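You operate a simulated robot arm through the tools that you are given. There is no shell and no other tool.

You are at the controls of a simulated two-armed robot. One attempt, no reset.

JOB
Take the round grey block and leave it on the silver steel tray. Put the wide yellow bottle on the top of the sample bench away on the middle drip shelf. Close the left sample drawer. Close the right sample drawer. Press the reader button two times. Put the purple-cap bottle that says "ready" from the top of the sample bench on the black mat and the purple-cap bottle labelled "sample" on the shelf under the sample bench. Fetch the purple jug and set it on the right wall shelf of the bottle table. The order is free. Set down upright: wide yellow bottle, purple-cap bottle, purple jug.
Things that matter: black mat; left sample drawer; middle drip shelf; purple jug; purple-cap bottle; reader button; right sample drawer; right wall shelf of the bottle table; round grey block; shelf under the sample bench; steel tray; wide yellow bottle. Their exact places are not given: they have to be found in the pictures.

Only the result counts: the job must be done as asked and must still hold three seconds after the hand-in. Knocking over, shifting, dropping, spilling or breaking anything else fails it. A push-on lid holds only when it is set on centred and level and pressed home; a screw cap is set on level and turned clockwise until tight.

ROBOT AND FRAMES
Two 7-joint arms with three-finger grippers on one trunk, on a base that drives. Base frame: it is fixed to the floor where the robot stands at the start and does not move with it; the origin is under the middle of the robot, x ahead of it, y to its left, z up. Readings come in mm, rad, newtons and seconds.
The left shoulder is at the start at [90, 126, 1086], the right one opposite. With the tool pointing down near the work surface each hand reaches from about 380 to 860 mm from the robot's upright axis, wherever it stands, measured 20 degrees to its own side. Places, roughly: black mat (25x34 cm) [1180, 2980, 860]; left sample drawer [500, 400, 700]; middle drip shelf (110x18 cm) [-620, 1740, 1280]; purple jug (15x10x13 cm) [800, 1600, 900]; purple-cap bottle [750, -500, 1000]; reader button [400, -200, 900]; right sample drawer [400, -100, 700]; right wall shelf of the bottle table (21x99 cm) [-2340, -1600, 1580]; round grey block (8x8x6 cm) [900, 0, 900]; shelf under the sample bench [700, 100, 200]; steel tray (26x20x3 cm) [900, -400, 900]; wide yellow bottle (7x7x15 cm) [1000, 400, 900]. Payload 2.94 kg a hand.
Tool frame (each hand has its own): the origin (TCP) lies between the finger pads and is the grasp point; the fingertips stand 30 mm ahead of it; z points along the fingers, y is the line along which they close. Largest opening 128 mm; the body of the gripper starts 93 mm behind the TCP.
Orientation is told as [roll, pitch, yaw] about the base's x, y, z axes, in that order, counted from this pose: with the fingers straight down and closing along the base's y, the tool's x points along the base's -x, its y along +y and its z along -z.

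CONTROLS
- The arms move only by the tool arm_command. It takes "left_series", "right_series" or both (then of equal length, played together; a hand with none holds still); each is a list of rows, each a list of 7 numbers: the shift along the base's x, y, z in units of 50 mm (1.0 is 50 mm), then the turn, a rotation vector about the base's x, y, z in units of 6 degrees (1.0 is 6 degrees), then the finger opening in mm, from 0 to 128. In form: [[dx, dy, dz, ax, ay, az, hand], ...]. A call has 1 to 20 rows; each row shifts and turns the commanded pose from where the row before left it. A call with a number of a shift or a turn outside -1 to 1 is refused whole. Rows are played at 5 a second. More than 50 mm and 0.15 rad between two rows, or a gripper value outside its range, and nothing of the call is played. A pose out of reach is approached as far as the arm can. The call stops where the force on the tool passes 40 N (or 10 N more than at its start, if that is more) or the arm is blocked; 0.2 s more then pass. Each finger halts on what it meets, pressing with about 34 N; the grip force reading is that of the motor and also rises with nothing between the fingers. The clock runs only during rows and for 0.2 s after the last one: add rows that do not move to give the fingers time. It gives the time, the measured TCP pose, the force on the tool (base axes), the opening and the grip force at its end, in the units of the frame above (readings bear some noise), with the torque about the TCP (base axes, N m) and any sound that the robot's microphone picked up.
- Cameras (640 x 400 px; columns grow to the right, rows downward): "scene" is now at [233.2, -18.3, 1245.1]; the picture's right is [-0.24, -0.97, 0.00], its down [-0.63, 0.15, -0.76] and it looks along [0.74, -0.18, -0.64] (base axes); focal length 214 px, centre (320, 200). "left" rides on the left gripper at [69, 15, -120] in its tool frame; the picture's right is [-0.21, 0.98, 0.00], its down [-0.82, -0.18, -0.54] and it looks along [-0.53, -0.12, 0.84] (tool axes); focal length 251 px, centre (320, 200). "right" rides on the right gripper at [69, -15, -120] in its tool frame; the picture's right is [0.21, 0.98, 0.00], its down [-0.82, 0.18, -0.54] and it looks along [-0.53, 0.12, 0.84] (tool axes); focal length 251 px, centre (320, 200).
- grab_frame(camera): a new picture of that camera. No time passes.
- move_column(by): slides the trunk up (or, below 0, down) by that many mm; the arms and the scene camera ride with it, the base frame stays. It gives what a move gives, with no picture.
- roll_base(legs): drives the robot by 1 to 6 legs, each [ahead, left, turn to the left] in mm, mm and rad, along the robot's own axes; the way and the turn of a leg run together, so that a leg with both is an arc; at most 1500 mm and 3.142 rad a leg. The arms and the cameras ride along, it lands a little off, and it stops where it bumps. It gives what a move gives.
- aim_head(pan, tilt): turns the head with the scene camera to pan (to the left, within 1.396 rad either way) and tilt (down, from -0.506 to 1.204), counted from straight ahead of the robot. It gives what a move gives.
- point_at(camera, pixels): for up to 12 pixels [column, row] of the newest picture of that camera ("zoom" is the newest enlarged one), the place [x, y, z] in the base frame of the surface seen there, good to about 2 mm, but the place of the scene camera against the robot may be out by one fixed shift of up to 18 mm in any direction. No time passes.
- close_up(camera, box): a new picture of the part [left, top, right, bottom] of that camera's present view, enlarged. No time passes.
- sign_off(): hands the job in; it is judged then, once.

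Unless the task says otherwise, let go and move clear before handing in.

The tools are called after ">>>" as a command line: name --argument value ..., lists and objects as JSON in quotes. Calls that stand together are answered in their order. arm_command: Moves the arms, as the interface text tells. Its arguments: {"type":"object","properties":{"left_series":{"type":"array","items":{"type":"array","items":{"type":"number"}}},"right_series":{"type":"array","items":{"type":"array","items":{"type":"number"}}}},"required":[]} The other tools are called the same way: move_column (by) slides the trunk up or down; roll_base (legs) drives the base; aim_head (pan, tilt) turns the head that bears the scene camera; grab_frame (camera) takes a picture; point_at (camera, pixels) gives the place of the surface under pixels of a picture; close_up (camera, box) takes an enlarged picture of a part of a camera's view; sign_off () hands the job in.

At the start:

```text
t: 0.0
left_tool_pos: [562.4, 146.3, 1181.4]
left_tool_rot: [0.001, -0.001, -0.001]
left_wrist_force: [0.0, -0.5, 0.3]
left_moment: [0.01, 0.02, 0.01]
left_opening: 127.8
left_finger_force: 0.0
right_tool_pos: [404.7, -271.6, 1206.4]
right_tool_rot: [0.001, 0.0, -0.001]
right_wrist_force: [-1.2, -0.3, 0.5]
right_moment: [-0.01, -0.01, -0.01]
right_opening: 128.1
right_finger_force: 0.0
trunk travel left (down, up): [-300.0, 247.0]
robot x, y, heading: [1.1, -1.6, -0.003]
head pan, tilt: [-0.239, 0.702]
```

scene: 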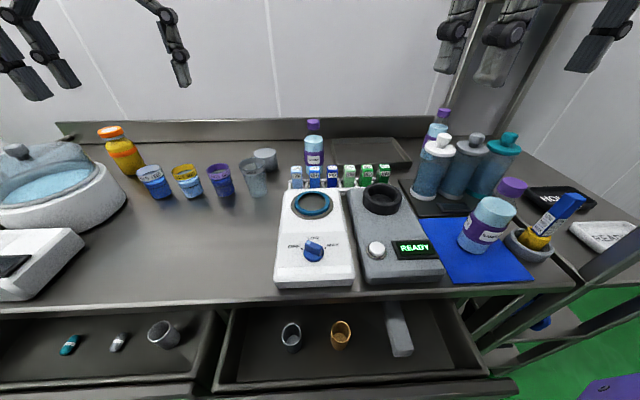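
right: 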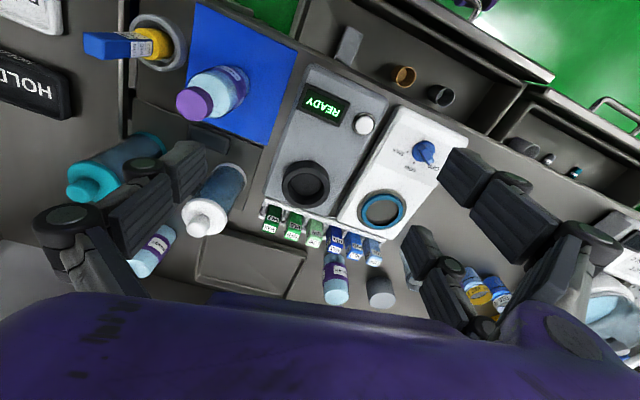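
left: 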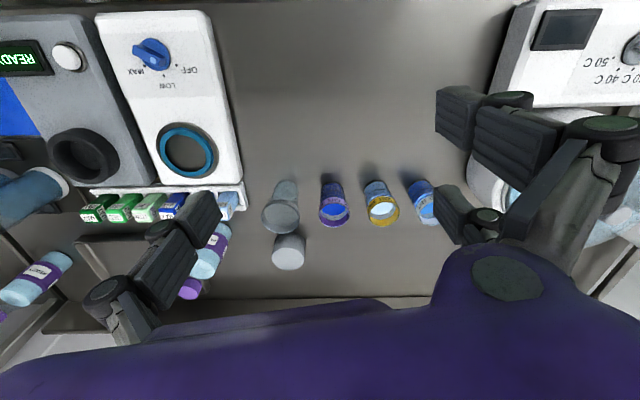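

The scene picture shows the bench with the yellow bottle at (120,150), a round grey block near (265,158), the reader with button at (376,250), and several purple-cap bottles. I'll look closer at the parts before moving.

>>> close_up --camera "scene" --box '[240, 90, 440, 215]'

>>> close_up --camera "scene" --box '[400, 90, 640, 290]'

>>> close_up --camera "scene" --box '[0, 110, 240, 310]'

>>> point_at --camera "scene" --pixels '[[265, 152], [121, 152], [376, 249], [313, 125], [370, 150], [490, 225], [437, 112], [330, 385], [100, 392], [340, 165], [405, 165], [350, 140]]'

```text
3.20 times, centred on (340, 152) of scene
```

zoom: 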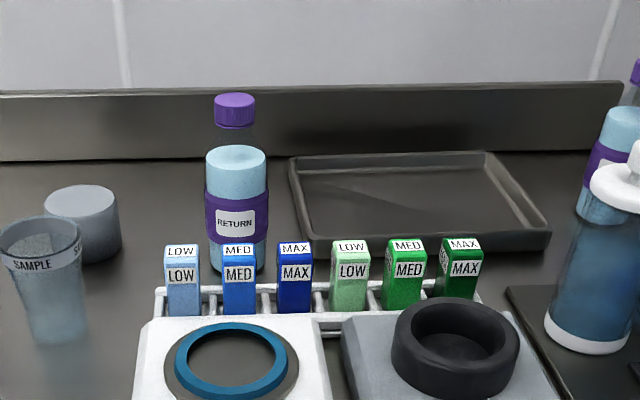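

```text
2.00 times, centred on (520, 190) of scene
```

zoom: 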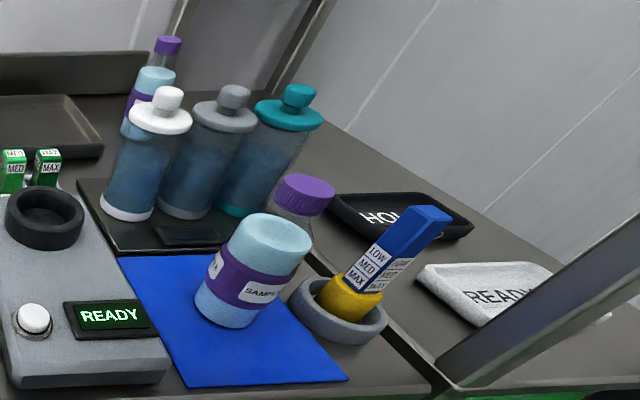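

```text
2.00 times, centred on (120, 210) of scene
```

zoom: 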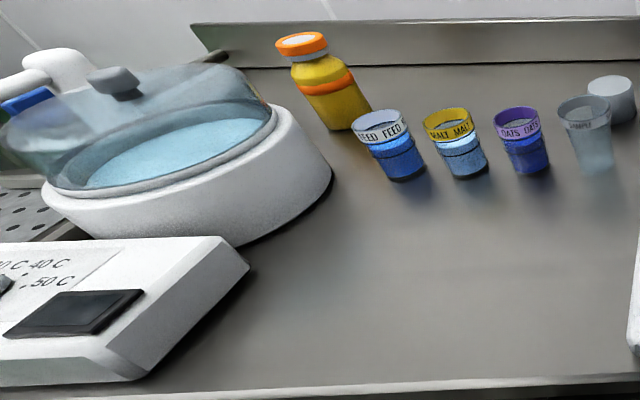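

```text
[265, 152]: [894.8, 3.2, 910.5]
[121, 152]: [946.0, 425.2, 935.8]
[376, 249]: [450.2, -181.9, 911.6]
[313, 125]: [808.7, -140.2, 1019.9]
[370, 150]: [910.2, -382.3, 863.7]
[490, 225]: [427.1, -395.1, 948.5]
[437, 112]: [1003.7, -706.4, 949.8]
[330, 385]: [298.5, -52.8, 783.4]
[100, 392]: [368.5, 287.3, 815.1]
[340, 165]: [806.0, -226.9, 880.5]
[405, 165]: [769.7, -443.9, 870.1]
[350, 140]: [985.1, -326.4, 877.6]
```

Purple-cap bottles: "RETURN" at (313,150), "SAMPL…" on the blue mat at (485,225), and a third at (437,115) half hidden. I'll look at labels closer and from the right hand camera.

>>> close_up --camera "scene" --box '[410, 95, 474, 135]'

>>> close_up --camera "right" --box '[80, 130, 280, 290]'

>>> close_up --camera "scene" --box '[440, 170, 536, 260]'

>>> aim_head --pan -0.9 --tilt 0.6

>>> grab_frame --camera "scene"

```text
10.00 times, centred on (442, 115) of scene
```

zoom: 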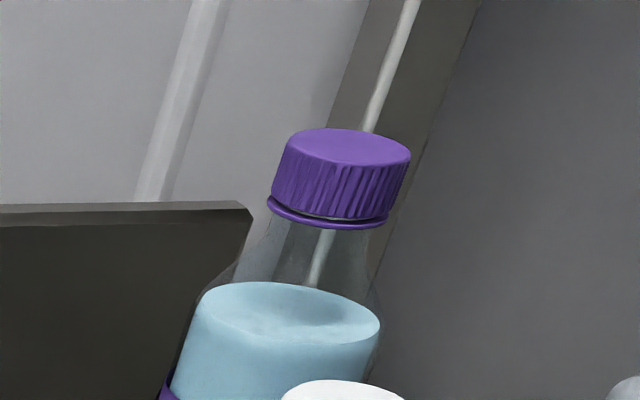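

```text
2.50 times, centred on (180, 210) of right
```

zoom: 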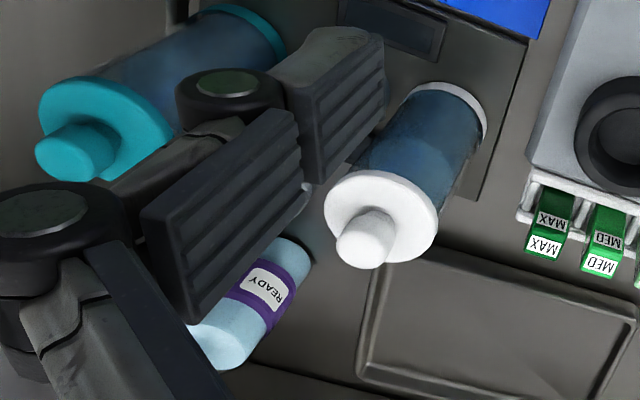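

```text
4.44 times, centred on (488, 215) of scene
```

zoom: 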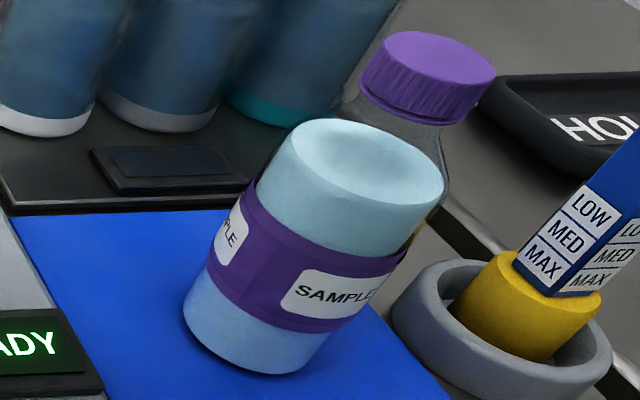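

```text
t: 1.0
left_tool_pos: [562.7, 146.4, 1180.5]
left_tool_rot: [0.001, -0.001, 0.001]
left_wrist_force: [0.9, -0.5, -1.0]
left_moment: [-0.01, -0.03, 0.01]
left_opening: 127.9
left_finger_force: 0.1
right_tool_pos: [406.0, -272.6, 1205.3]
right_tool_rot: [0.001, 0.0, 0.0]
right_wrist_force: [0.1, 0.2, -0.3]
right_moment: [-0.01, 0.0, 0.02]
right_opening: 128.2
right_finger_force: 0.0
trunk travel left (down, up): [-300.0, 247.0]
robot x, y, heading: [0.7, -1.9, 0.004]
head pan, tilt: [-0.901, 0.6]
```

```text
taken
```

scene: 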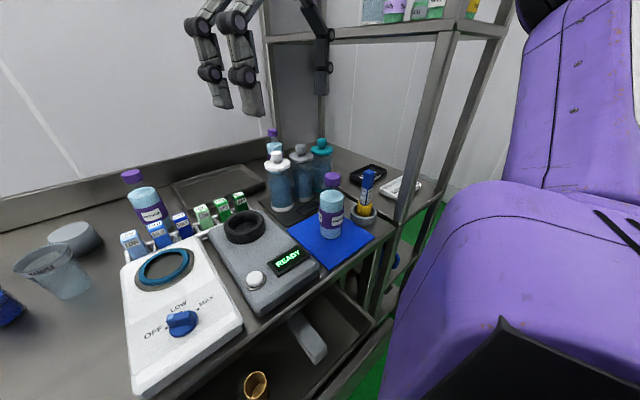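

The READY bottle is the rear right one behind the pump bottles; SAMPLE stands on the blue mat. Next I survey the rest of the room.

>>> aim_head --pan 0.6 --tilt 0.6

>>> grab_frame --camera "scene"

>>> aim_head --pan 1.39 --tilt 0.3

>>> grab_frame --camera "scene"

>>> aim_head --pan -1.39 --tilt 0.3

>>> grab_frame --camera "scene"

>>> aim_head --pan 0 --tilt 1.2

>>> grab_frame --camera "scene"

```text
t: 2.6
left_tool_pos: [562.3, 146.0, 1180.9]
left_tool_rot: [0.001, -0.001, -0.001]
left_wrist_force: [-0.4, -1.2, -0.1]
left_moment: [0.0, 0.03, -0.03]
left_opening: 128.0
left_finger_force: 0.1
right_tool_pos: [406.3, -272.4, 1205.8]
right_tool_rot: [0.0, -0.001, 0.001]
right_wrist_force: [0.6, -0.2, 0.2]
right_moment: [0.0, 0.01, 0.0]
right_opening: 128.1
right_finger_force: 0.1
trunk travel left (down, up): [-300.0, 247.0]
robot x, y, heading: [-1.4, -0.1, -0.003]
head pan, tilt: [0.6, 0.6]
```

```text
taken
```

scene: 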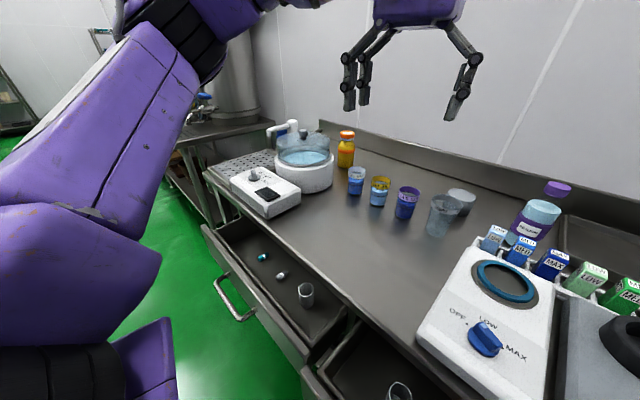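

```text
t: 3.8
left_tool_pos: [563.2, 146.3, 1181.4]
left_tool_rot: [0.001, -0.002, 0.001]
left_wrist_force: [0.7, -0.7, -0.8]
left_moment: [-0.01, 0.03, -0.01]
left_opening: 127.9
left_finger_force: 0.1
right_tool_pos: [405.5, -272.4, 1206.3]
right_tool_rot: [0.001, -0.001, -0.001]
right_wrist_force: [0.1, -0.5, 0.1]
right_moment: [0.01, 0.0, 0.02]
right_opening: 128.0
right_finger_force: 0.0
trunk travel left (down, up): [-300.0, 247.0]
robot x, y, heading: [-0.0, -0.6, -0.0]
head pan, tilt: [1.389, 0.3]
```

```text
taken
```

scene: 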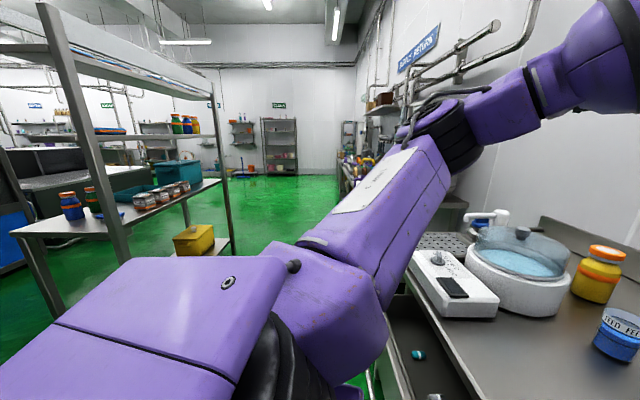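

```text
t: 6.2
left_tool_pos: [563.0, 147.2, 1179.2]
left_tool_rot: [0.001, -0.001, -0.001]
left_wrist_force: [-0.2, -0.3, -0.4]
left_moment: [0.03, 0.0, -0.02]
left_opening: 128.0
left_finger_force: 0.2
right_tool_pos: [406.0, -272.0, 1204.9]
right_tool_rot: [-0.001, 0.001, 0.001]
right_wrist_force: [0.4, -0.3, 0.4]
right_moment: [-0.01, 0.02, 0.02]
right_opening: 128.0
right_finger_force: 0.2
trunk travel left (down, up): [-300.0, 247.0]
robot x, y, heading: [0.9, 0.7, 0.001]
head pan, tilt: [-1.389, 0.3]
```

```text
taken
```

scene: 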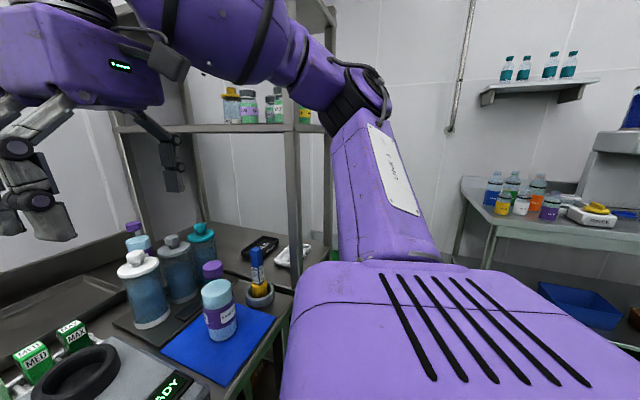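

```text
t: 7.8
left_tool_pos: [563.5, 146.0, 1181.3]
left_tool_rot: [0.0, -0.003, 0.0]
left_wrist_force: [-0.3, 0.0, 0.2]
left_moment: [0.02, -0.03, 0.01]
left_opening: 128.2
left_finger_force: 0.2
right_tool_pos: [405.3, -271.1, 1207.2]
right_tool_rot: [0.0, 0.001, 0.001]
right_wrist_force: [-0.5, 0.4, 0.4]
right_moment: [-0.01, -0.01, -0.01]
right_opening: 128.2
right_finger_force: 0.1
trunk travel left (down, up): [-300.0, 247.0]
robot x, y, heading: [-2.4, -1.2, 0.0]
head pan, tilt: [0.0, 1.201]
```

```text
taken
```

scene: 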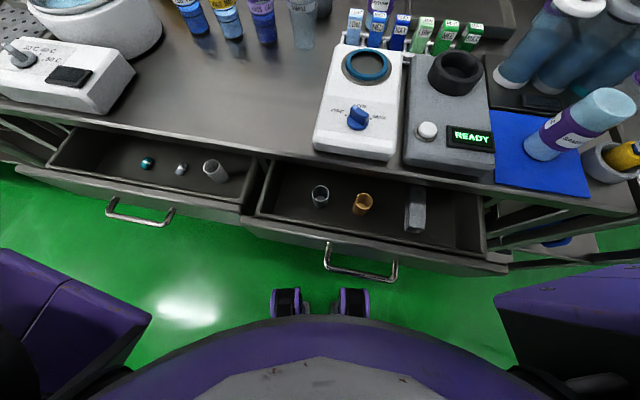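

This view shows both open drawers with handles at (140,213) and (360,262). I'll measure their geometry.

>>> point_at --camera "scene" --pixels '[[140, 213], [360, 272], [70, 172], [230, 212], [270, 222], [490, 262], [200, 148], [400, 172], [427, 131], [140, 205], [365, 235], [265, 165]]'

>>> close_up --camera "scene" --box '[20, 120, 270, 270]'

>>> close_up --camera "scene" --box '[230, 130, 530, 310]'

```text
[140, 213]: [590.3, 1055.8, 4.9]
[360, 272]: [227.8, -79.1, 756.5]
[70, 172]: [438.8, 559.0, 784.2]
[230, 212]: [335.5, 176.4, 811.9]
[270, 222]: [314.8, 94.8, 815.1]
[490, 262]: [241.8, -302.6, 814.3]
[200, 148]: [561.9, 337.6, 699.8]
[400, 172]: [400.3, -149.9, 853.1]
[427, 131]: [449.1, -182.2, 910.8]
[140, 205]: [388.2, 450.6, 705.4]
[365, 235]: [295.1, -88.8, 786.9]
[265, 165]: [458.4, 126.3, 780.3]
```

```text
2.56 times, centred on (145, 195) of scene
```

zoom: 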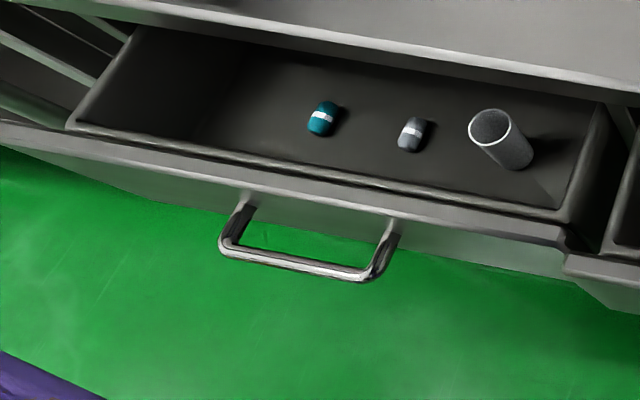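

```text
2.13 times, centred on (380, 220) of scene
```

zoom: 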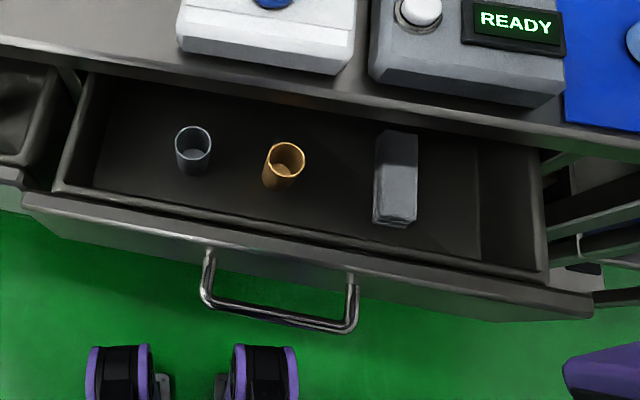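

The bench is turned by roughly 0.2 rad against the base frame. I'll compare the scene and hand cameras on common features to find the scene camera's fixed shift.

>>> grab_frame --camera "right"

>>> point_at --camera "right" --pixels '[[363, 123], [427, 132], [380, 287], [220, 85], [195, 102], [320, 105], [334, 290], [250, 262], [381, 210]]'

>>> aim_head --pan -0.239 --tilt 0.702

>>> grab_frame --camera "scene"

>>> close_up --camera "right" --box '[260, 60, 460, 185]'

```text
taken
```

right: 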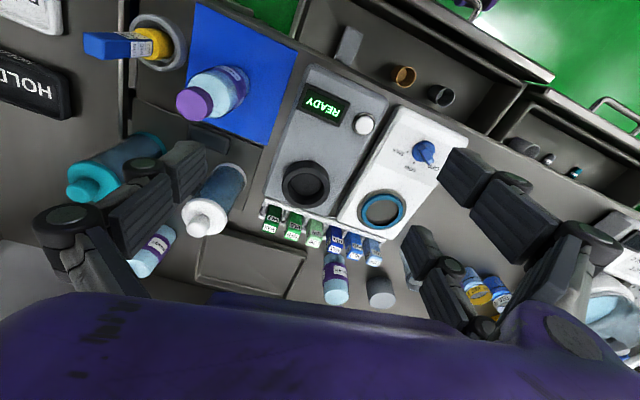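

```text
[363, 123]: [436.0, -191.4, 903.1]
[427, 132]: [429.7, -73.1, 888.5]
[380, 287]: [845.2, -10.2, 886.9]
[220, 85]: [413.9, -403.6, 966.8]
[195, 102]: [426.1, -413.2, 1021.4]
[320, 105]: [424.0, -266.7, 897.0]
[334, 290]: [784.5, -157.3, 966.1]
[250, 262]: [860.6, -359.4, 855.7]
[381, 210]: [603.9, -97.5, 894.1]
```

```text
t: 8.7
left_tool_pos: [562.4, 147.1, 1181.6]
left_tool_rot: [0.0, -0.002, -0.001]
left_wrist_force: [0.0, -0.5, 0.8]
left_moment: [-0.02, -0.01, 0.0]
left_opening: 128.1
left_finger_force: 0.1
right_tool_pos: [405.0, -271.7, 1206.8]
right_tool_rot: [-0.001, -0.001, 0.0]
right_wrist_force: [1.5, -0.6, 0.0]
right_moment: [0.02, 0.0, 0.0]
right_opening: 127.9
right_finger_force: 0.1
trunk travel left (down, up): [-300.0, 247.0]
robot x, y, heading: [1.7, 2.2, -0.002]
head pan, tilt: [-0.239, 0.702]
```

```text
taken
```

scene: 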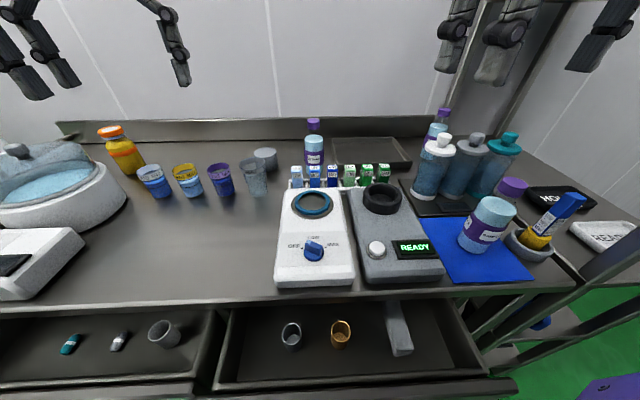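

```text
3.20 times, centred on (360, 122) of right
```

zoom: 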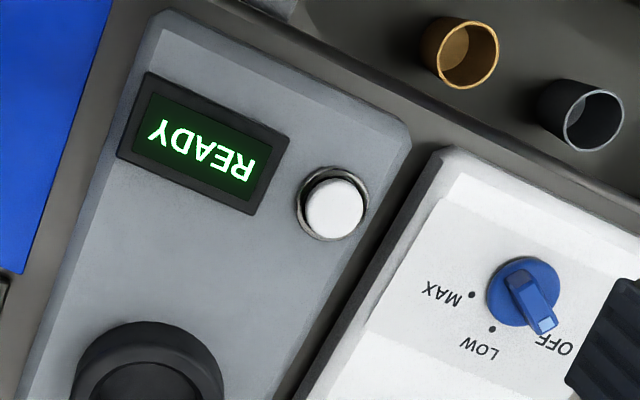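

Scene gives the button at (450,-182,912), the right hand camera at (436,-191,903) — a shift of about (14,9,8). I'll refine with zooms on the same features.

>>> point_at --camera "zoom" --pixels '[[337, 208], [196, 140], [147, 73], [290, 141], [406, 133], [255, 210]]'

>>> close_up --camera "scene" --box '[340, 180, 460, 300]'

```text
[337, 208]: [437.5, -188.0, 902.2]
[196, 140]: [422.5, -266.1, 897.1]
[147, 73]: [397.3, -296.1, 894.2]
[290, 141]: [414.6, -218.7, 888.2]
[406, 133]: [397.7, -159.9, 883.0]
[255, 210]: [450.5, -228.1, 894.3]
```

```text
3.33 times, centred on (400, 240) of scene
```

zoom: 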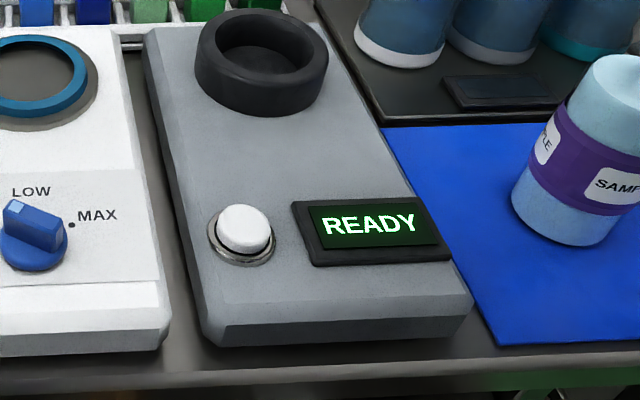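

>>> point_at --camera "zoom" --pixels '[[245, 228], [370, 226], [450, 257], [313, 264], [292, 203], [202, 343], [470, 300]]'

>>> close_up --camera "right" --box '[260, 60, 460, 185]'

>>> point_at --camera "zoom" --pixels '[[335, 203], [203, 145], [150, 76], [287, 143], [254, 212], [115, 150]]'

```text
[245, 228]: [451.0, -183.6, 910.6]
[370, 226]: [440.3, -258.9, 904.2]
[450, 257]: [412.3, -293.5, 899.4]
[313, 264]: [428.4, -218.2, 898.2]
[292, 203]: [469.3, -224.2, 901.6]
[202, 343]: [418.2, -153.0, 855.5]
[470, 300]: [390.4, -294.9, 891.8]
```

```text
3.20 times, centred on (360, 122) of right
```

zoom: 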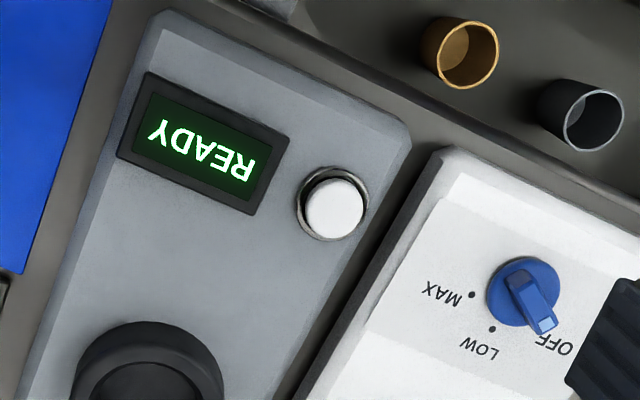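

```text
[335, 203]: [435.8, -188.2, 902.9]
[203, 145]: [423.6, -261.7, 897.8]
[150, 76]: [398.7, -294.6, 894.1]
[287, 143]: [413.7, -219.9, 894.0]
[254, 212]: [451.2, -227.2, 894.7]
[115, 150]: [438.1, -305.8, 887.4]
```

The scene camera's fixed shift is about (+15, +2.5, +6) mm. Now I map the surroundings to know where I can drive.

>>> aim_head --pan 1.39 --tilt 0.35

>>> grab_frame --camera "scene"

>>> point_at --camera "scene" --pixels '[[95, 195], [220, 180], [130, 250], [225, 245], [60, 20], [205, 95], [190, 235], [300, 160], [370, 150], [450, 235], [350, 130], [280, 130]]'

>>> aim_head --pan 1.39 --tilt -0.2

>>> grab_frame --camera "scene"

>>> aim_head --pan -1.39 --tilt 0.0

>>> grab_frame --camera "scene"

>>> point_at --camera "scene" --pixels '[[480, 170], [590, 150], [600, 260], [520, 270], [500, 300], [270, 330], [290, 210], [320, 170]]'

```text
t: 10.4
left_tool_pos: [563.8, 146.0, 1181.7]
left_tool_rot: [0.0, -0.002, 0.0]
left_wrist_force: [0.0, 0.0, 0.4]
left_moment: [0.01, -0.04, 0.01]
left_opening: 127.9
left_finger_force: 0.1
right_tool_pos: [404.9, -273.1, 1206.1]
right_tool_rot: [-0.001, 0.0, 0.0]
right_wrist_force: [-0.7, -0.7, 0.0]
right_moment: [0.02, -0.01, 0.02]
right_opening: 128.1
right_finger_force: 0.1
trunk travel left (down, up): [-300.0, 247.0]
robot x, y, heading: [-4.4, -4.2, -0.002]
head pan, tilt: [1.389, 0.351]
```

```text
taken
```

scene: 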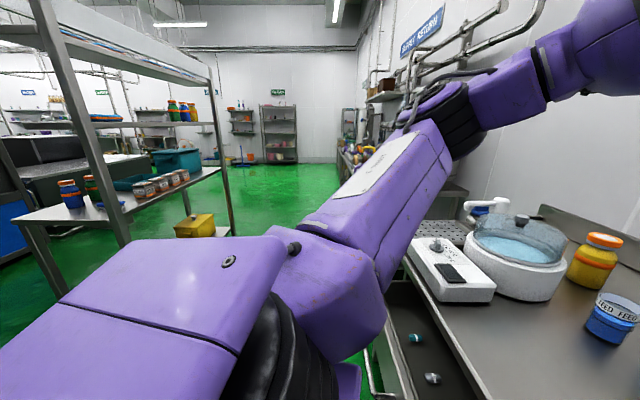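

```text
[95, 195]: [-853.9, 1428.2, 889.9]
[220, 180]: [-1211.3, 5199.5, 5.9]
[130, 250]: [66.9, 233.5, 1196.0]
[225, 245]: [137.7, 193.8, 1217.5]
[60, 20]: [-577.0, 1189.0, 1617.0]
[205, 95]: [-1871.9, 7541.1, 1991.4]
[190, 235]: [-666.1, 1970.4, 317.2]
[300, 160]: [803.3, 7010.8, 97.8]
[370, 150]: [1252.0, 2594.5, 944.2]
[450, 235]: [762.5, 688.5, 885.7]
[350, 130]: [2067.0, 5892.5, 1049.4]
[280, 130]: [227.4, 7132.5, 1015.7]
```

```text
t: 11.3
left_tool_pos: [563.0, 147.5, 1181.9]
left_tool_rot: [0.0, 0.0, 0.0]
left_wrist_force: [0.0, -0.1, 0.0]
left_moment: [-0.02, 0.0, -0.01]
left_opening: 128.3
left_finger_force: 0.2
right_tool_pos: [405.5, -272.8, 1205.4]
right_tool_rot: [0.001, -0.001, -0.001]
right_wrist_force: [1.2, 0.0, 0.5]
right_moment: [-0.01, 0.01, -0.02]
right_opening: 128.0
right_finger_force: 0.1
trunk travel left (down, up): [-300.0, 247.0]
robot x, y, heading: [-1.3, -4.1, -0.004]
head pan, tilt: [1.389, -0.201]
```

```text
taken
```

scene: 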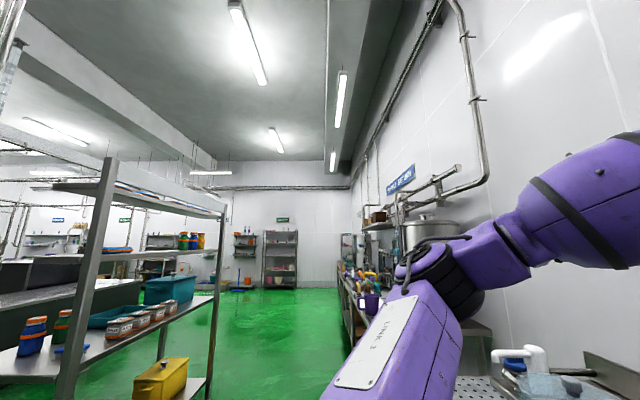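

```text
t: 13.8
left_tool_pos: [562.0, 146.3, 1181.0]
left_tool_rot: [-0.001, -0.002, 0.001]
left_wrist_force: [-0.5, 0.8, 0.3]
left_moment: [0.0, 0.01, 0.0]
left_opening: 128.2
left_finger_force: 0.1
right_tool_pos: [405.9, -272.6, 1206.0]
right_tool_rot: [0.0, -0.001, 0.0]
right_wrist_force: [-0.7, 0.4, 0.0]
right_moment: [-0.01, -0.03, 0.02]
right_opening: 128.0
right_finger_force: 0.0
trunk travel left (down, up): [-300.0, 247.0]
robot x, y, heading: [-1.3, -1.5, -0.002]
head pan, tilt: [-1.389, 0.0]
```

```text
taken
```

scene: 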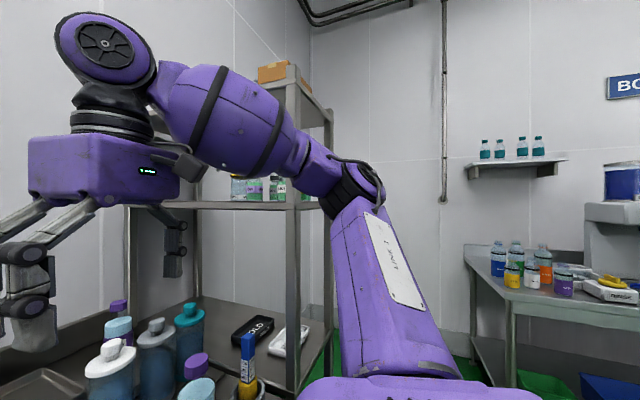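

```text
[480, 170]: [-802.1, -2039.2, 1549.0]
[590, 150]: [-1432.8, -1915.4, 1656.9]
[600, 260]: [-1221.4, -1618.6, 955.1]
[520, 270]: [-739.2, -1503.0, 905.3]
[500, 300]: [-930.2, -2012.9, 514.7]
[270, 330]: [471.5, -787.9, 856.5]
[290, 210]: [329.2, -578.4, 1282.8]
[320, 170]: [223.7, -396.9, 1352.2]
```

The room is open; the drip-shelf rack lies at my left rear, the bottle table at right rear. I back up to make room for closing the drawers and for looking around.

>>> roll_base --legs '[[-350, 0, 0]]'

>>> aim_head --pan -0.2 --tilt 0.7

>>> grab_frame --camera "scene"

>>> aim_head --pan 1.39 --tilt 0.3

>>> grab_frame --camera "scene"

>>> aim_head --pan -1.39 --tilt 0.3

>>> grab_frame --camera "scene"

```text
t: 16.1
left_tool_pos: [213.3, 145.8, 1180.2]
left_tool_rot: [0.0, -0.001, -0.002]
left_wrist_force: [0.8, 0.5, 0.2]
left_moment: [-0.01, 0.01, -0.05]
left_opening: 128.2
left_finger_force: 0.1
right_tool_pos: [55.3, -273.1, 1206.0]
right_tool_rot: [0.0, -0.001, -0.003]
right_wrist_force: [-0.2, 0.1, 0.4]
right_moment: [0.04, -0.01, 0.0]
right_opening: 127.9
right_finger_force: 0.1
trunk travel left (down, up): [-300.0, 247.0]
robot x, y, heading: [-348.8, -3.0, -0.004]
head pan, tilt: [-1.389, 0.0]
```

```text
t: 17.4
left_tool_pos: [213.6, 145.8, 1181.1]
left_tool_rot: [0.0, -0.002, -0.002]
left_wrist_force: [-0.9, -1.4, 0.4]
left_moment: [0.02, 0.0, 0.0]
left_opening: 128.2
left_finger_force: 0.0
right_tool_pos: [55.0, -271.3, 1205.5]
right_tool_rot: [-0.001, 0.0, -0.001]
right_wrist_force: [-0.1, -0.3, -0.6]
right_moment: [0.03, -0.01, 0.0]
right_opening: 128.0
right_finger_force: 0.0
trunk travel left (down, up): [-300.0, 247.0]
robot x, y, heading: [-352.4, -1.3, -0.001]
head pan, tilt: [-0.201, 0.7]
```

```text
taken
```

scene: 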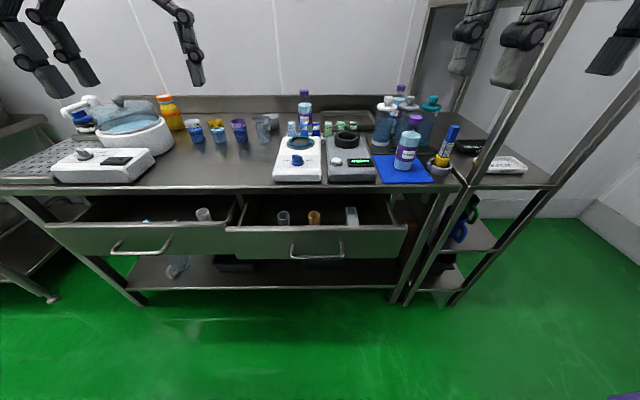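

```text
t: 19.1
left_tool_pos: [213.0, 145.7, 1180.8]
left_tool_rot: [0.0, 0.0, -0.003]
left_wrist_force: [0.4, 0.1, -0.4]
left_moment: [0.0, -0.01, 0.0]
left_opening: 127.8
left_finger_force: 0.1
right_tool_pos: [54.6, -272.4, 1206.4]
right_tool_rot: [-0.001, -0.001, -0.002]
right_wrist_force: [-0.2, -0.7, 0.2]
right_moment: [0.0, -0.01, -0.02]
right_opening: 127.7
right_finger_force: 0.2
trunk travel left (down, up): [-300.0, 247.0]
robot x, y, heading: [-350.3, 0.7, -0.002]
head pan, tilt: [1.389, 0.3]
```

```text
taken
```

scene: 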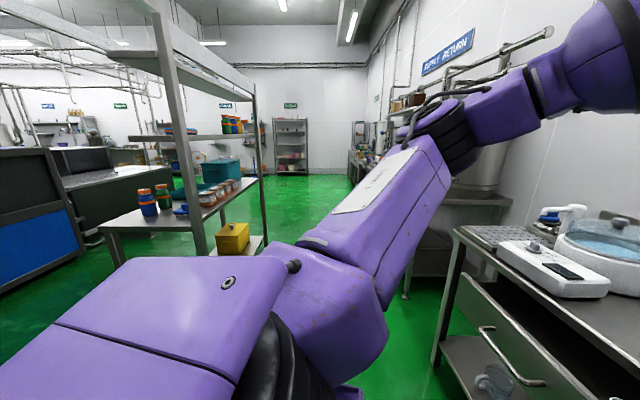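

```text
t: 21.6
left_tool_pos: [214.3, 146.4, 1180.6]
left_tool_rot: [0.0, 0.0, -0.002]
left_wrist_force: [0.7, -0.4, 0.1]
left_moment: [0.01, -0.02, -0.01]
left_opening: 128.0
left_finger_force: 0.0
right_tool_pos: [56.3, -272.2, 1206.6]
right_tool_rot: [0.0, 0.001, -0.005]
right_wrist_force: [-0.3, 0.4, 0.4]
right_moment: [-0.01, 0.0, -0.02]
right_opening: 128.3
right_finger_force: 0.1
trunk travel left (down, up): [-300.0, 247.0]
robot x, y, heading: [-348.3, 3.8, -0.002]
head pan, tilt: [-1.389, 0.3]
```

```text
taken
```

scene: 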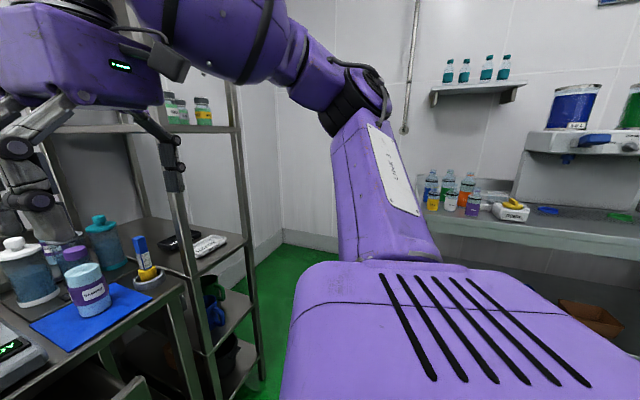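

The bench stands clear in view now, with the lower shelf at rows 255–290. I'll re-aim and measure the drawers, handles and lower shelf.

>>> aim_head --pan -0.2 --tilt 0.8

>>> grab_frame --camera "scene"

>>> close_up --camera "scene" --box '[40, 160, 260, 300]'

>>> close_up --camera "scene" --box '[220, 150, 480, 310]'

```text
t: 22.9
left_tool_pos: [212.0, 145.4, 1180.2]
left_tool_rot: [0.0, 0.0, -0.001]
left_wrist_force: [0.3, -0.3, -0.7]
left_moment: [0.03, 0.0, -0.01]
left_opening: 127.8
left_finger_force: 0.1
right_tool_pos: [56.1, -272.2, 1206.6]
right_tool_rot: [0.0, 0.0, -0.001]
right_wrist_force: [0.2, -0.2, 0.6]
right_moment: [-0.01, -0.01, -0.03]
right_opening: 128.0
right_finger_force: 0.1
trunk travel left (down, up): [-300.0, 247.0]
robot x, y, heading: [-348.5, 0.9, -0.001]
head pan, tilt: [-0.201, 0.799]
```

```text
taken
```

scene: 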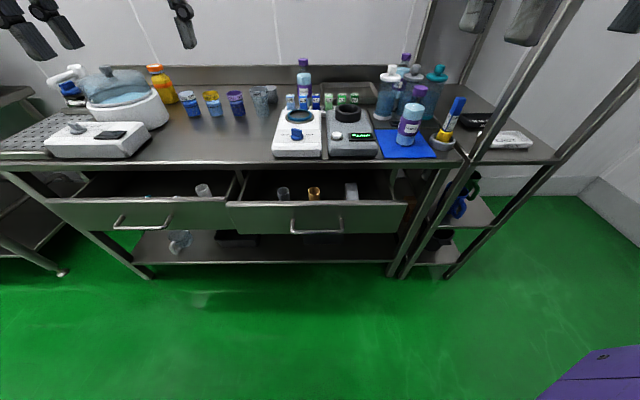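

```text
2.86 times, centred on (150, 230) of scene
```

zoom: 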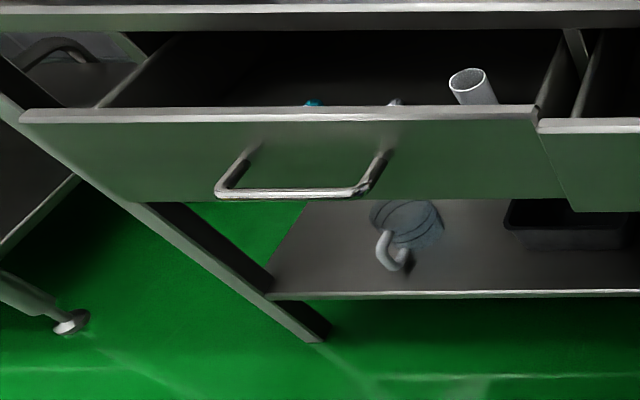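

```text
2.46 times, centred on (350, 230) of scene
```

zoom: 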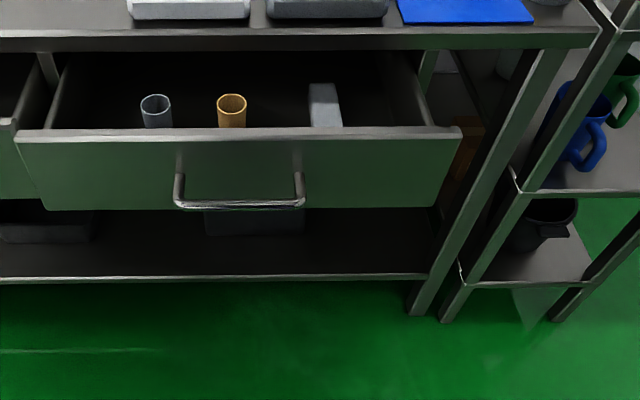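

>>> point_at --camera "scene" --pixels '[[52, 201], [228, 200], [235, 206], [402, 206], [140, 227], [316, 233], [145, 215], [316, 220], [270, 165], [100, 162], [440, 163], [316, 203]]'

>>> point_at --camera "scene" --pixels '[[150, 258], [270, 262], [385, 262], [270, 258], [350, 250], [210, 250], [145, 240], [320, 240], [180, 245], [235, 243], [330, 238], [385, 250]]'

```text
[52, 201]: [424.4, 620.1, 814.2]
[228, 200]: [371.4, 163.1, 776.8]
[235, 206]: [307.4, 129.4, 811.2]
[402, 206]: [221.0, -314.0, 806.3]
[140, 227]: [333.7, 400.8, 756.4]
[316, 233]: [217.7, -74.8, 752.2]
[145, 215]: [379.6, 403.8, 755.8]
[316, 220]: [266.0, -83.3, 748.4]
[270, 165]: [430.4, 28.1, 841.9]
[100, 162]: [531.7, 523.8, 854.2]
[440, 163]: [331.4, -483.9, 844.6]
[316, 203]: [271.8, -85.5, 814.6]
```

```text
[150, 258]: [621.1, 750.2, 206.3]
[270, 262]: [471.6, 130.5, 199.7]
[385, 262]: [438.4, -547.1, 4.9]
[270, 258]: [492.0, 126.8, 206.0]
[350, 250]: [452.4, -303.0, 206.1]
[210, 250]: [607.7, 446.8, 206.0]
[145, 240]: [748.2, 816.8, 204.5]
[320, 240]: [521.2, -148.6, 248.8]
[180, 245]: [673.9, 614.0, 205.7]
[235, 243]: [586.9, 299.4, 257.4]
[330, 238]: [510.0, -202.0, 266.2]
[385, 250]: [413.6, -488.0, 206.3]
```

Both drawers are about 125–140 mm out, bench yaw about −0.195 rad. I'll move the base to stand square in front of the pair so each hand faces one handle.

>>> roll_base --legs '[[143, 245, 0], [0, 0, -0.195]]'

>>> aim_head --pan 0 --tilt 0.9

>>> grab_frame --camera "scene"

>>> grab_frame --camera "left"

>>> grab_frame --camera "right"

```text
t: 26.4
left_tool_pos: [374.4, 277.4, 1180.7]
left_tool_rot: [0.0, 0.0, -0.197]
left_wrist_force: [0.1, 0.3, 0.0]
left_moment: [0.03, -0.01, 0.0]
left_opening: 128.1
left_finger_force: 0.1
right_tool_pos: [135.6, -100.3, 1206.2]
right_tool_rot: [0.0, 0.001, -0.201]
right_wrist_force: [0.5, 0.8, -0.1]
right_moment: [0.04, -0.03, 0.01]
right_opening: 128.0
right_finger_force: 0.1
trunk travel left (down, up): [-300.0, 247.0]
robot x, y, heading: [-205.9, 245.1, -0.201]
head pan, tilt: [-0.201, 0.799]
```

```text
t: 27.2
left_tool_pos: [374.8, 279.1, 1180.3]
left_tool_rot: [0.0, -0.002, -0.197]
left_wrist_force: [0.8, -0.4, 0.4]
left_moment: [0.0, -0.01, 0.01]
left_opening: 127.8
left_finger_force: 0.1
right_tool_pos: [138.2, -101.0, 1206.5]
right_tool_rot: [0.001, 0.0, -0.199]
right_wrist_force: [0.4, -0.5, 0.2]
right_moment: [-0.04, -0.01, -0.01]
right_opening: 128.2
right_finger_force: 0.2
trunk travel left (down, up): [-300.0, 247.0]
robot x, y, heading: [-205.9, 246.1, -0.201]
head pan, tilt: [0.0, 0.901]
```

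```text
taken
```

scene: 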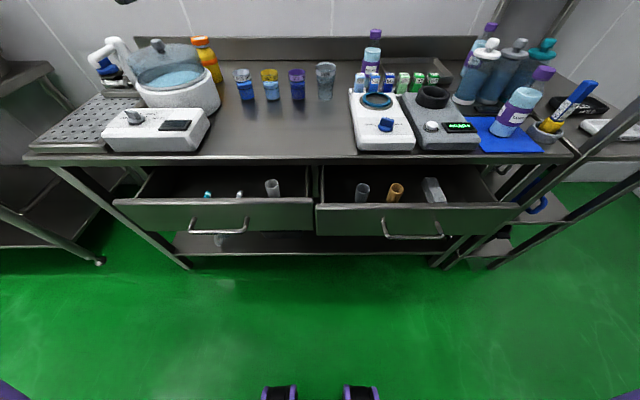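

```text
taken
```

left: 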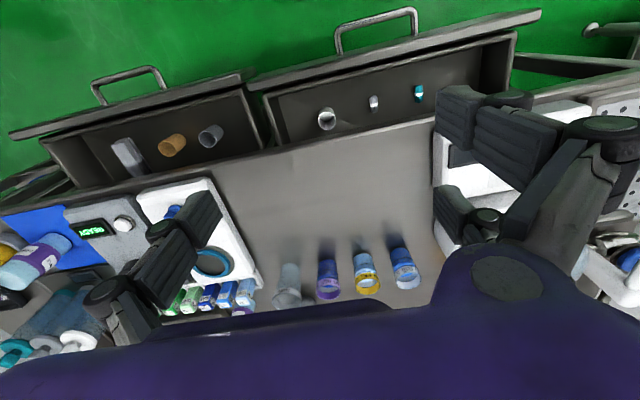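

```text
taken
```

right: 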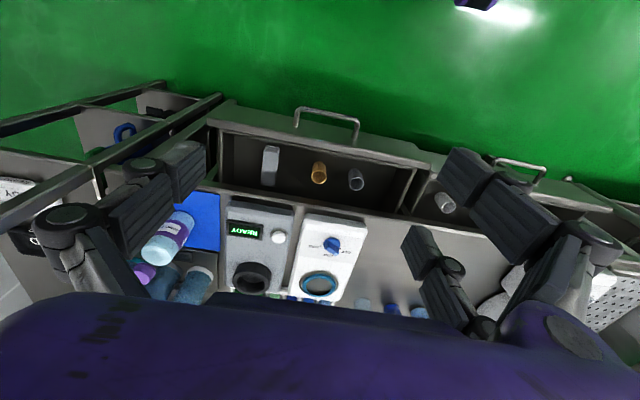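

Both handles are visible to the hand cameras: left drawer handle at (378,17) in the left view, right drawer handle at (327,112) in the right view. I'll get exact places.

>>> point_at --camera "left" --pixels '[[340, 28], [378, 17], [413, 11], [378, 45], [300, 65], [500, 25], [300, 140], [420, 115]]'

>>> point_at --camera "right" --pixels '[[300, 109], [327, 113], [356, 122], [327, 133], [250, 118], [400, 155], [230, 190], [380, 205], [522, 163]]'

>>> point_at --camera "scene" --pixels '[[218, 231], [412, 237], [218, 213], [412, 222], [190, 160], [330, 158], [500, 160]]'

```text
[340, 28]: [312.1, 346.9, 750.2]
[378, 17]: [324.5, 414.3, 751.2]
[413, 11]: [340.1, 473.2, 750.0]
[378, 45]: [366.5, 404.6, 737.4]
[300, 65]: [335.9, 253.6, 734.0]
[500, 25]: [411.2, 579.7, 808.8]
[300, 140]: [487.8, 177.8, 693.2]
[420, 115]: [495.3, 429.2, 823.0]
```

```text
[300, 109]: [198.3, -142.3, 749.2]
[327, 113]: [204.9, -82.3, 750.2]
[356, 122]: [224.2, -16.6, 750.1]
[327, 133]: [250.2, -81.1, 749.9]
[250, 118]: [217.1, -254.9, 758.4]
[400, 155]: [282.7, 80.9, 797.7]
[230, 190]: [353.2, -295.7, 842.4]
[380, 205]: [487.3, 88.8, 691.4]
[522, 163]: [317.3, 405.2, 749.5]
```

```text
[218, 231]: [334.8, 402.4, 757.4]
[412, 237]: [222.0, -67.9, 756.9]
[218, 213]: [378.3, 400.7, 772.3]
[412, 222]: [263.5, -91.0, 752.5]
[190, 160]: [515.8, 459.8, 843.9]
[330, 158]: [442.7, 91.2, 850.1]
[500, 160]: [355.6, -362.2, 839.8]
```

Left handle centre is at about (325,410,750) and right at (208,−80,750); faces stand ~42 mm behind. I'll close both fists, tilt them 45° forward and lower them just in front of the faces, above the handle bars.

>>> arm_command --left_series '[[-0.1845, 0.34, 0, -0.1866, -0.919, 0, 0], [-0.1845, 0.34, 0, -0.1866, -0.919, 0, 0], [-0.1845, 0.34, 0, -0.1866, -0.919, 0, 0], [-0.1845, 0.34, 0, -0.1866, -0.919, 0, 0], [-0.1845, 0.34, 0, -0.1866, -0.919, 0, 0], [-0.1845, 0.34, 0, -0.1866, -0.919, 0, 0], [-0.1845, 0.34, 0, -0.1866, -0.919, 0, 0], [-0.1845, 0.34, 0, -0.1866, -0.919, 0, 0], [0, 0, 0, 0, 0, 0, 0], [0, 0, 0, 0, 0, 0, 0]]' --right_series '[[0.114, 0.065, 0, -0.1866, -0.919, 0, 0], [0.114, 0.065, 0, -0.1866, -0.919, 0, 0], [0.114, 0.065, 0, -0.1866, -0.919, 0, 0], [0.114, 0.065, 0, -0.1866, -0.919, 0, 0], [0.114, 0.065, 0, -0.1866, -0.919, 0, 0], [0.114, 0.065, 0, -0.1866, -0.919, 0, 0], [0.114, 0.065, 0, -0.1866, -0.919, 0, 0], [0.114, 0.065, 0, -0.1866, -0.919, 0, 0], [0, 0, 0, 0, 0, 0, 0], [0, 0, 0, 0, 0, 0, 0]]'

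>>> grab_frame --camera "scene"

```text
t: 29.4
left_tool_pos: [299.5, 414.4, 1180.8]
left_tool_rot: [-0.005, -0.788, -0.197]
left_wrist_force: [-1.2, 0.0, -0.1]
left_moment: [0.01, 0.0, 0.0]
left_opening: 0.2
left_finger_force: 3.1
right_tool_pos: [181.1, -74.8, 1206.8]
right_tool_rot: [-0.001, -0.787, -0.198]
right_wrist_force: [0.5, -0.3, 0.0]
right_moment: [0.03, 0.03, -0.01]
right_opening: 0.1
right_finger_force: 2.6
trunk travel left (down, up): [-300.0, 247.0]
robot x, y, heading: [-208.7, 246.9, -0.202]
head pan, tilt: [0.0, 0.901]
```

```text
taken
```

scene: 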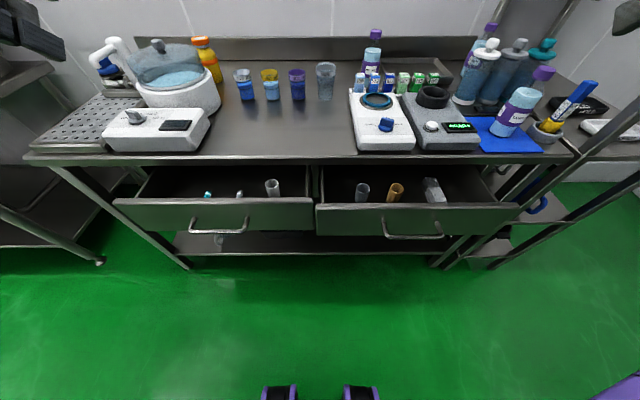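

Both hands are tilted as wanted and the view is unchanged. Now I lower them to about z=806 in front of the drawer faces.

>>> arm_command --left_series '[[0, 0, -0.83, 0, 0, 0, 0], [0, 0, -0.83, 0, 0, 0, 0], [0, 0, -0.83, 0, 0, 0, 0], [0, 0, -0.83, 0, 0, 0, 0], [0, 0, -0.83, 0, 0, 0, 0], [0, 0, -0.83, 0, 0, 0, 0], [0, 0, -0.83, 0, 0, 0, 0], [0, 0, -0.83, 0, 0, 0, 0], [0, 0, -0.83, 0, 0, 0, 0], [0, 0, 0, 0, 0, 0, 0]]' --right_series '[[0, 0, -0.89, 0, 0, 0, 0], [0, 0, -0.89, 0, 0, 0, 0], [0, 0, -0.89, 0, 0, 0, 0], [0, 0, -0.89, 0, 0, 0, 0], [0, 0, -0.89, 0, 0, 0, 0], [0, 0, -0.89, 0, 0, 0, 0], [0, 0, -0.89, 0, 0, 0, 0], [0, 0, -0.89, 0, 0, 0, 0], [0, 0, -0.89, 0, 0, 0, 0], [0, 0, 0, 0, 0, 0, 0]]'

>>> grab_frame --camera "scene"

>>> grab_frame --camera "left"

>>> grab_frame --camera "right"

```text
t: 31.6
left_tool_pos: [367.2, 443.2, 939.5]
left_tool_rot: [-0.006, -0.786, -0.195]
left_wrist_force: [0.0, 0.3, 0.3]
left_moment: [0.03, 0.0, 0.03]
left_opening: 0.0
left_finger_force: 3.1
left hand out of reach, approached as far as the arm can: row 2, 3, 4, 5, 6, 7, 8
right_tool_pos: [256.5, -94.9, 868.5]
right_tool_rot: [0.0, -0.788, -0.196]
right_wrist_force: [0.5, 0.5, 0.7]
right_moment: [0.03, 0.02, 0.03]
right_opening: 0.0
right_finger_force: 3.2
right hand out of reach, approached as far as the arm can: row 2, 3, 4, 5, 6, 7
trunk travel left (down, up): [-300.0, 247.0]
robot x, y, heading: [-207.1, 247.5, -0.198]
head pan, tilt: [0.0, 0.901]
```

```text
taken
```

scene: 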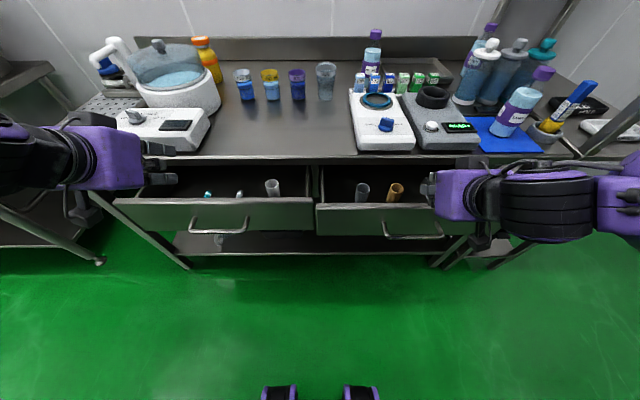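

```text
taken
```

left: 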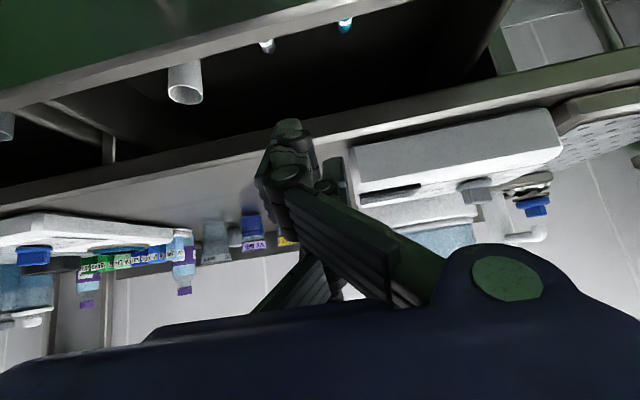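

```text
taken
```

right: 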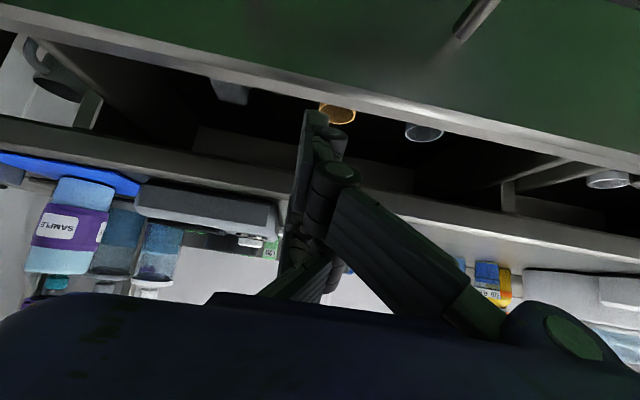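

The 45° tilt so close to the body was out of reach, so the hands stopped higher over the drawers. I'll raise them back straight up first, then lower the trunk and back off.

>>> arm_command --left_series '[[0, 0, 0.83, 0, 0, 0, 0], [0, 0, 0.83, 0, 0, 0, 0], [0, 0, 0.83, 0, 0, 0, 0], [0, 0, 0.83, 0, 0, 0, 0]]' --right_series '[[0, 0, 0.89, 0, 0, 0, 0], [0, 0, 0.89, 0, 0, 0, 0], [0, 0, 0.89, 0, 0, 0, 0], [0, 0, 0.89, 0, 0, 0, 0]]'

```text
t: 32.6
left_tool_pos: [367.0, 442.3, 1105.7]
left_tool_rot: [-0.007, -0.785, -0.198]
left_wrist_force: [0.1, 0.2, -1.1]
left_moment: [-0.01, 0.01, -0.01]
left_opening: 0.0
left_finger_force: 2.2
right_tool_pos: [256.3, -95.5, 1047.6]
right_tool_rot: [-0.004, -0.783, -0.198]
right_wrist_force: [0.2, 0.8, -0.2]
right_moment: [0.01, -0.01, 0.0]
right_opening: 0.1
right_finger_force: 2.9
trunk travel left (down, up): [-300.0, 247.0]
robot x, y, heading: [-205.8, 247.1, -0.2]
head pan, tilt: [0.0, 0.901]
```

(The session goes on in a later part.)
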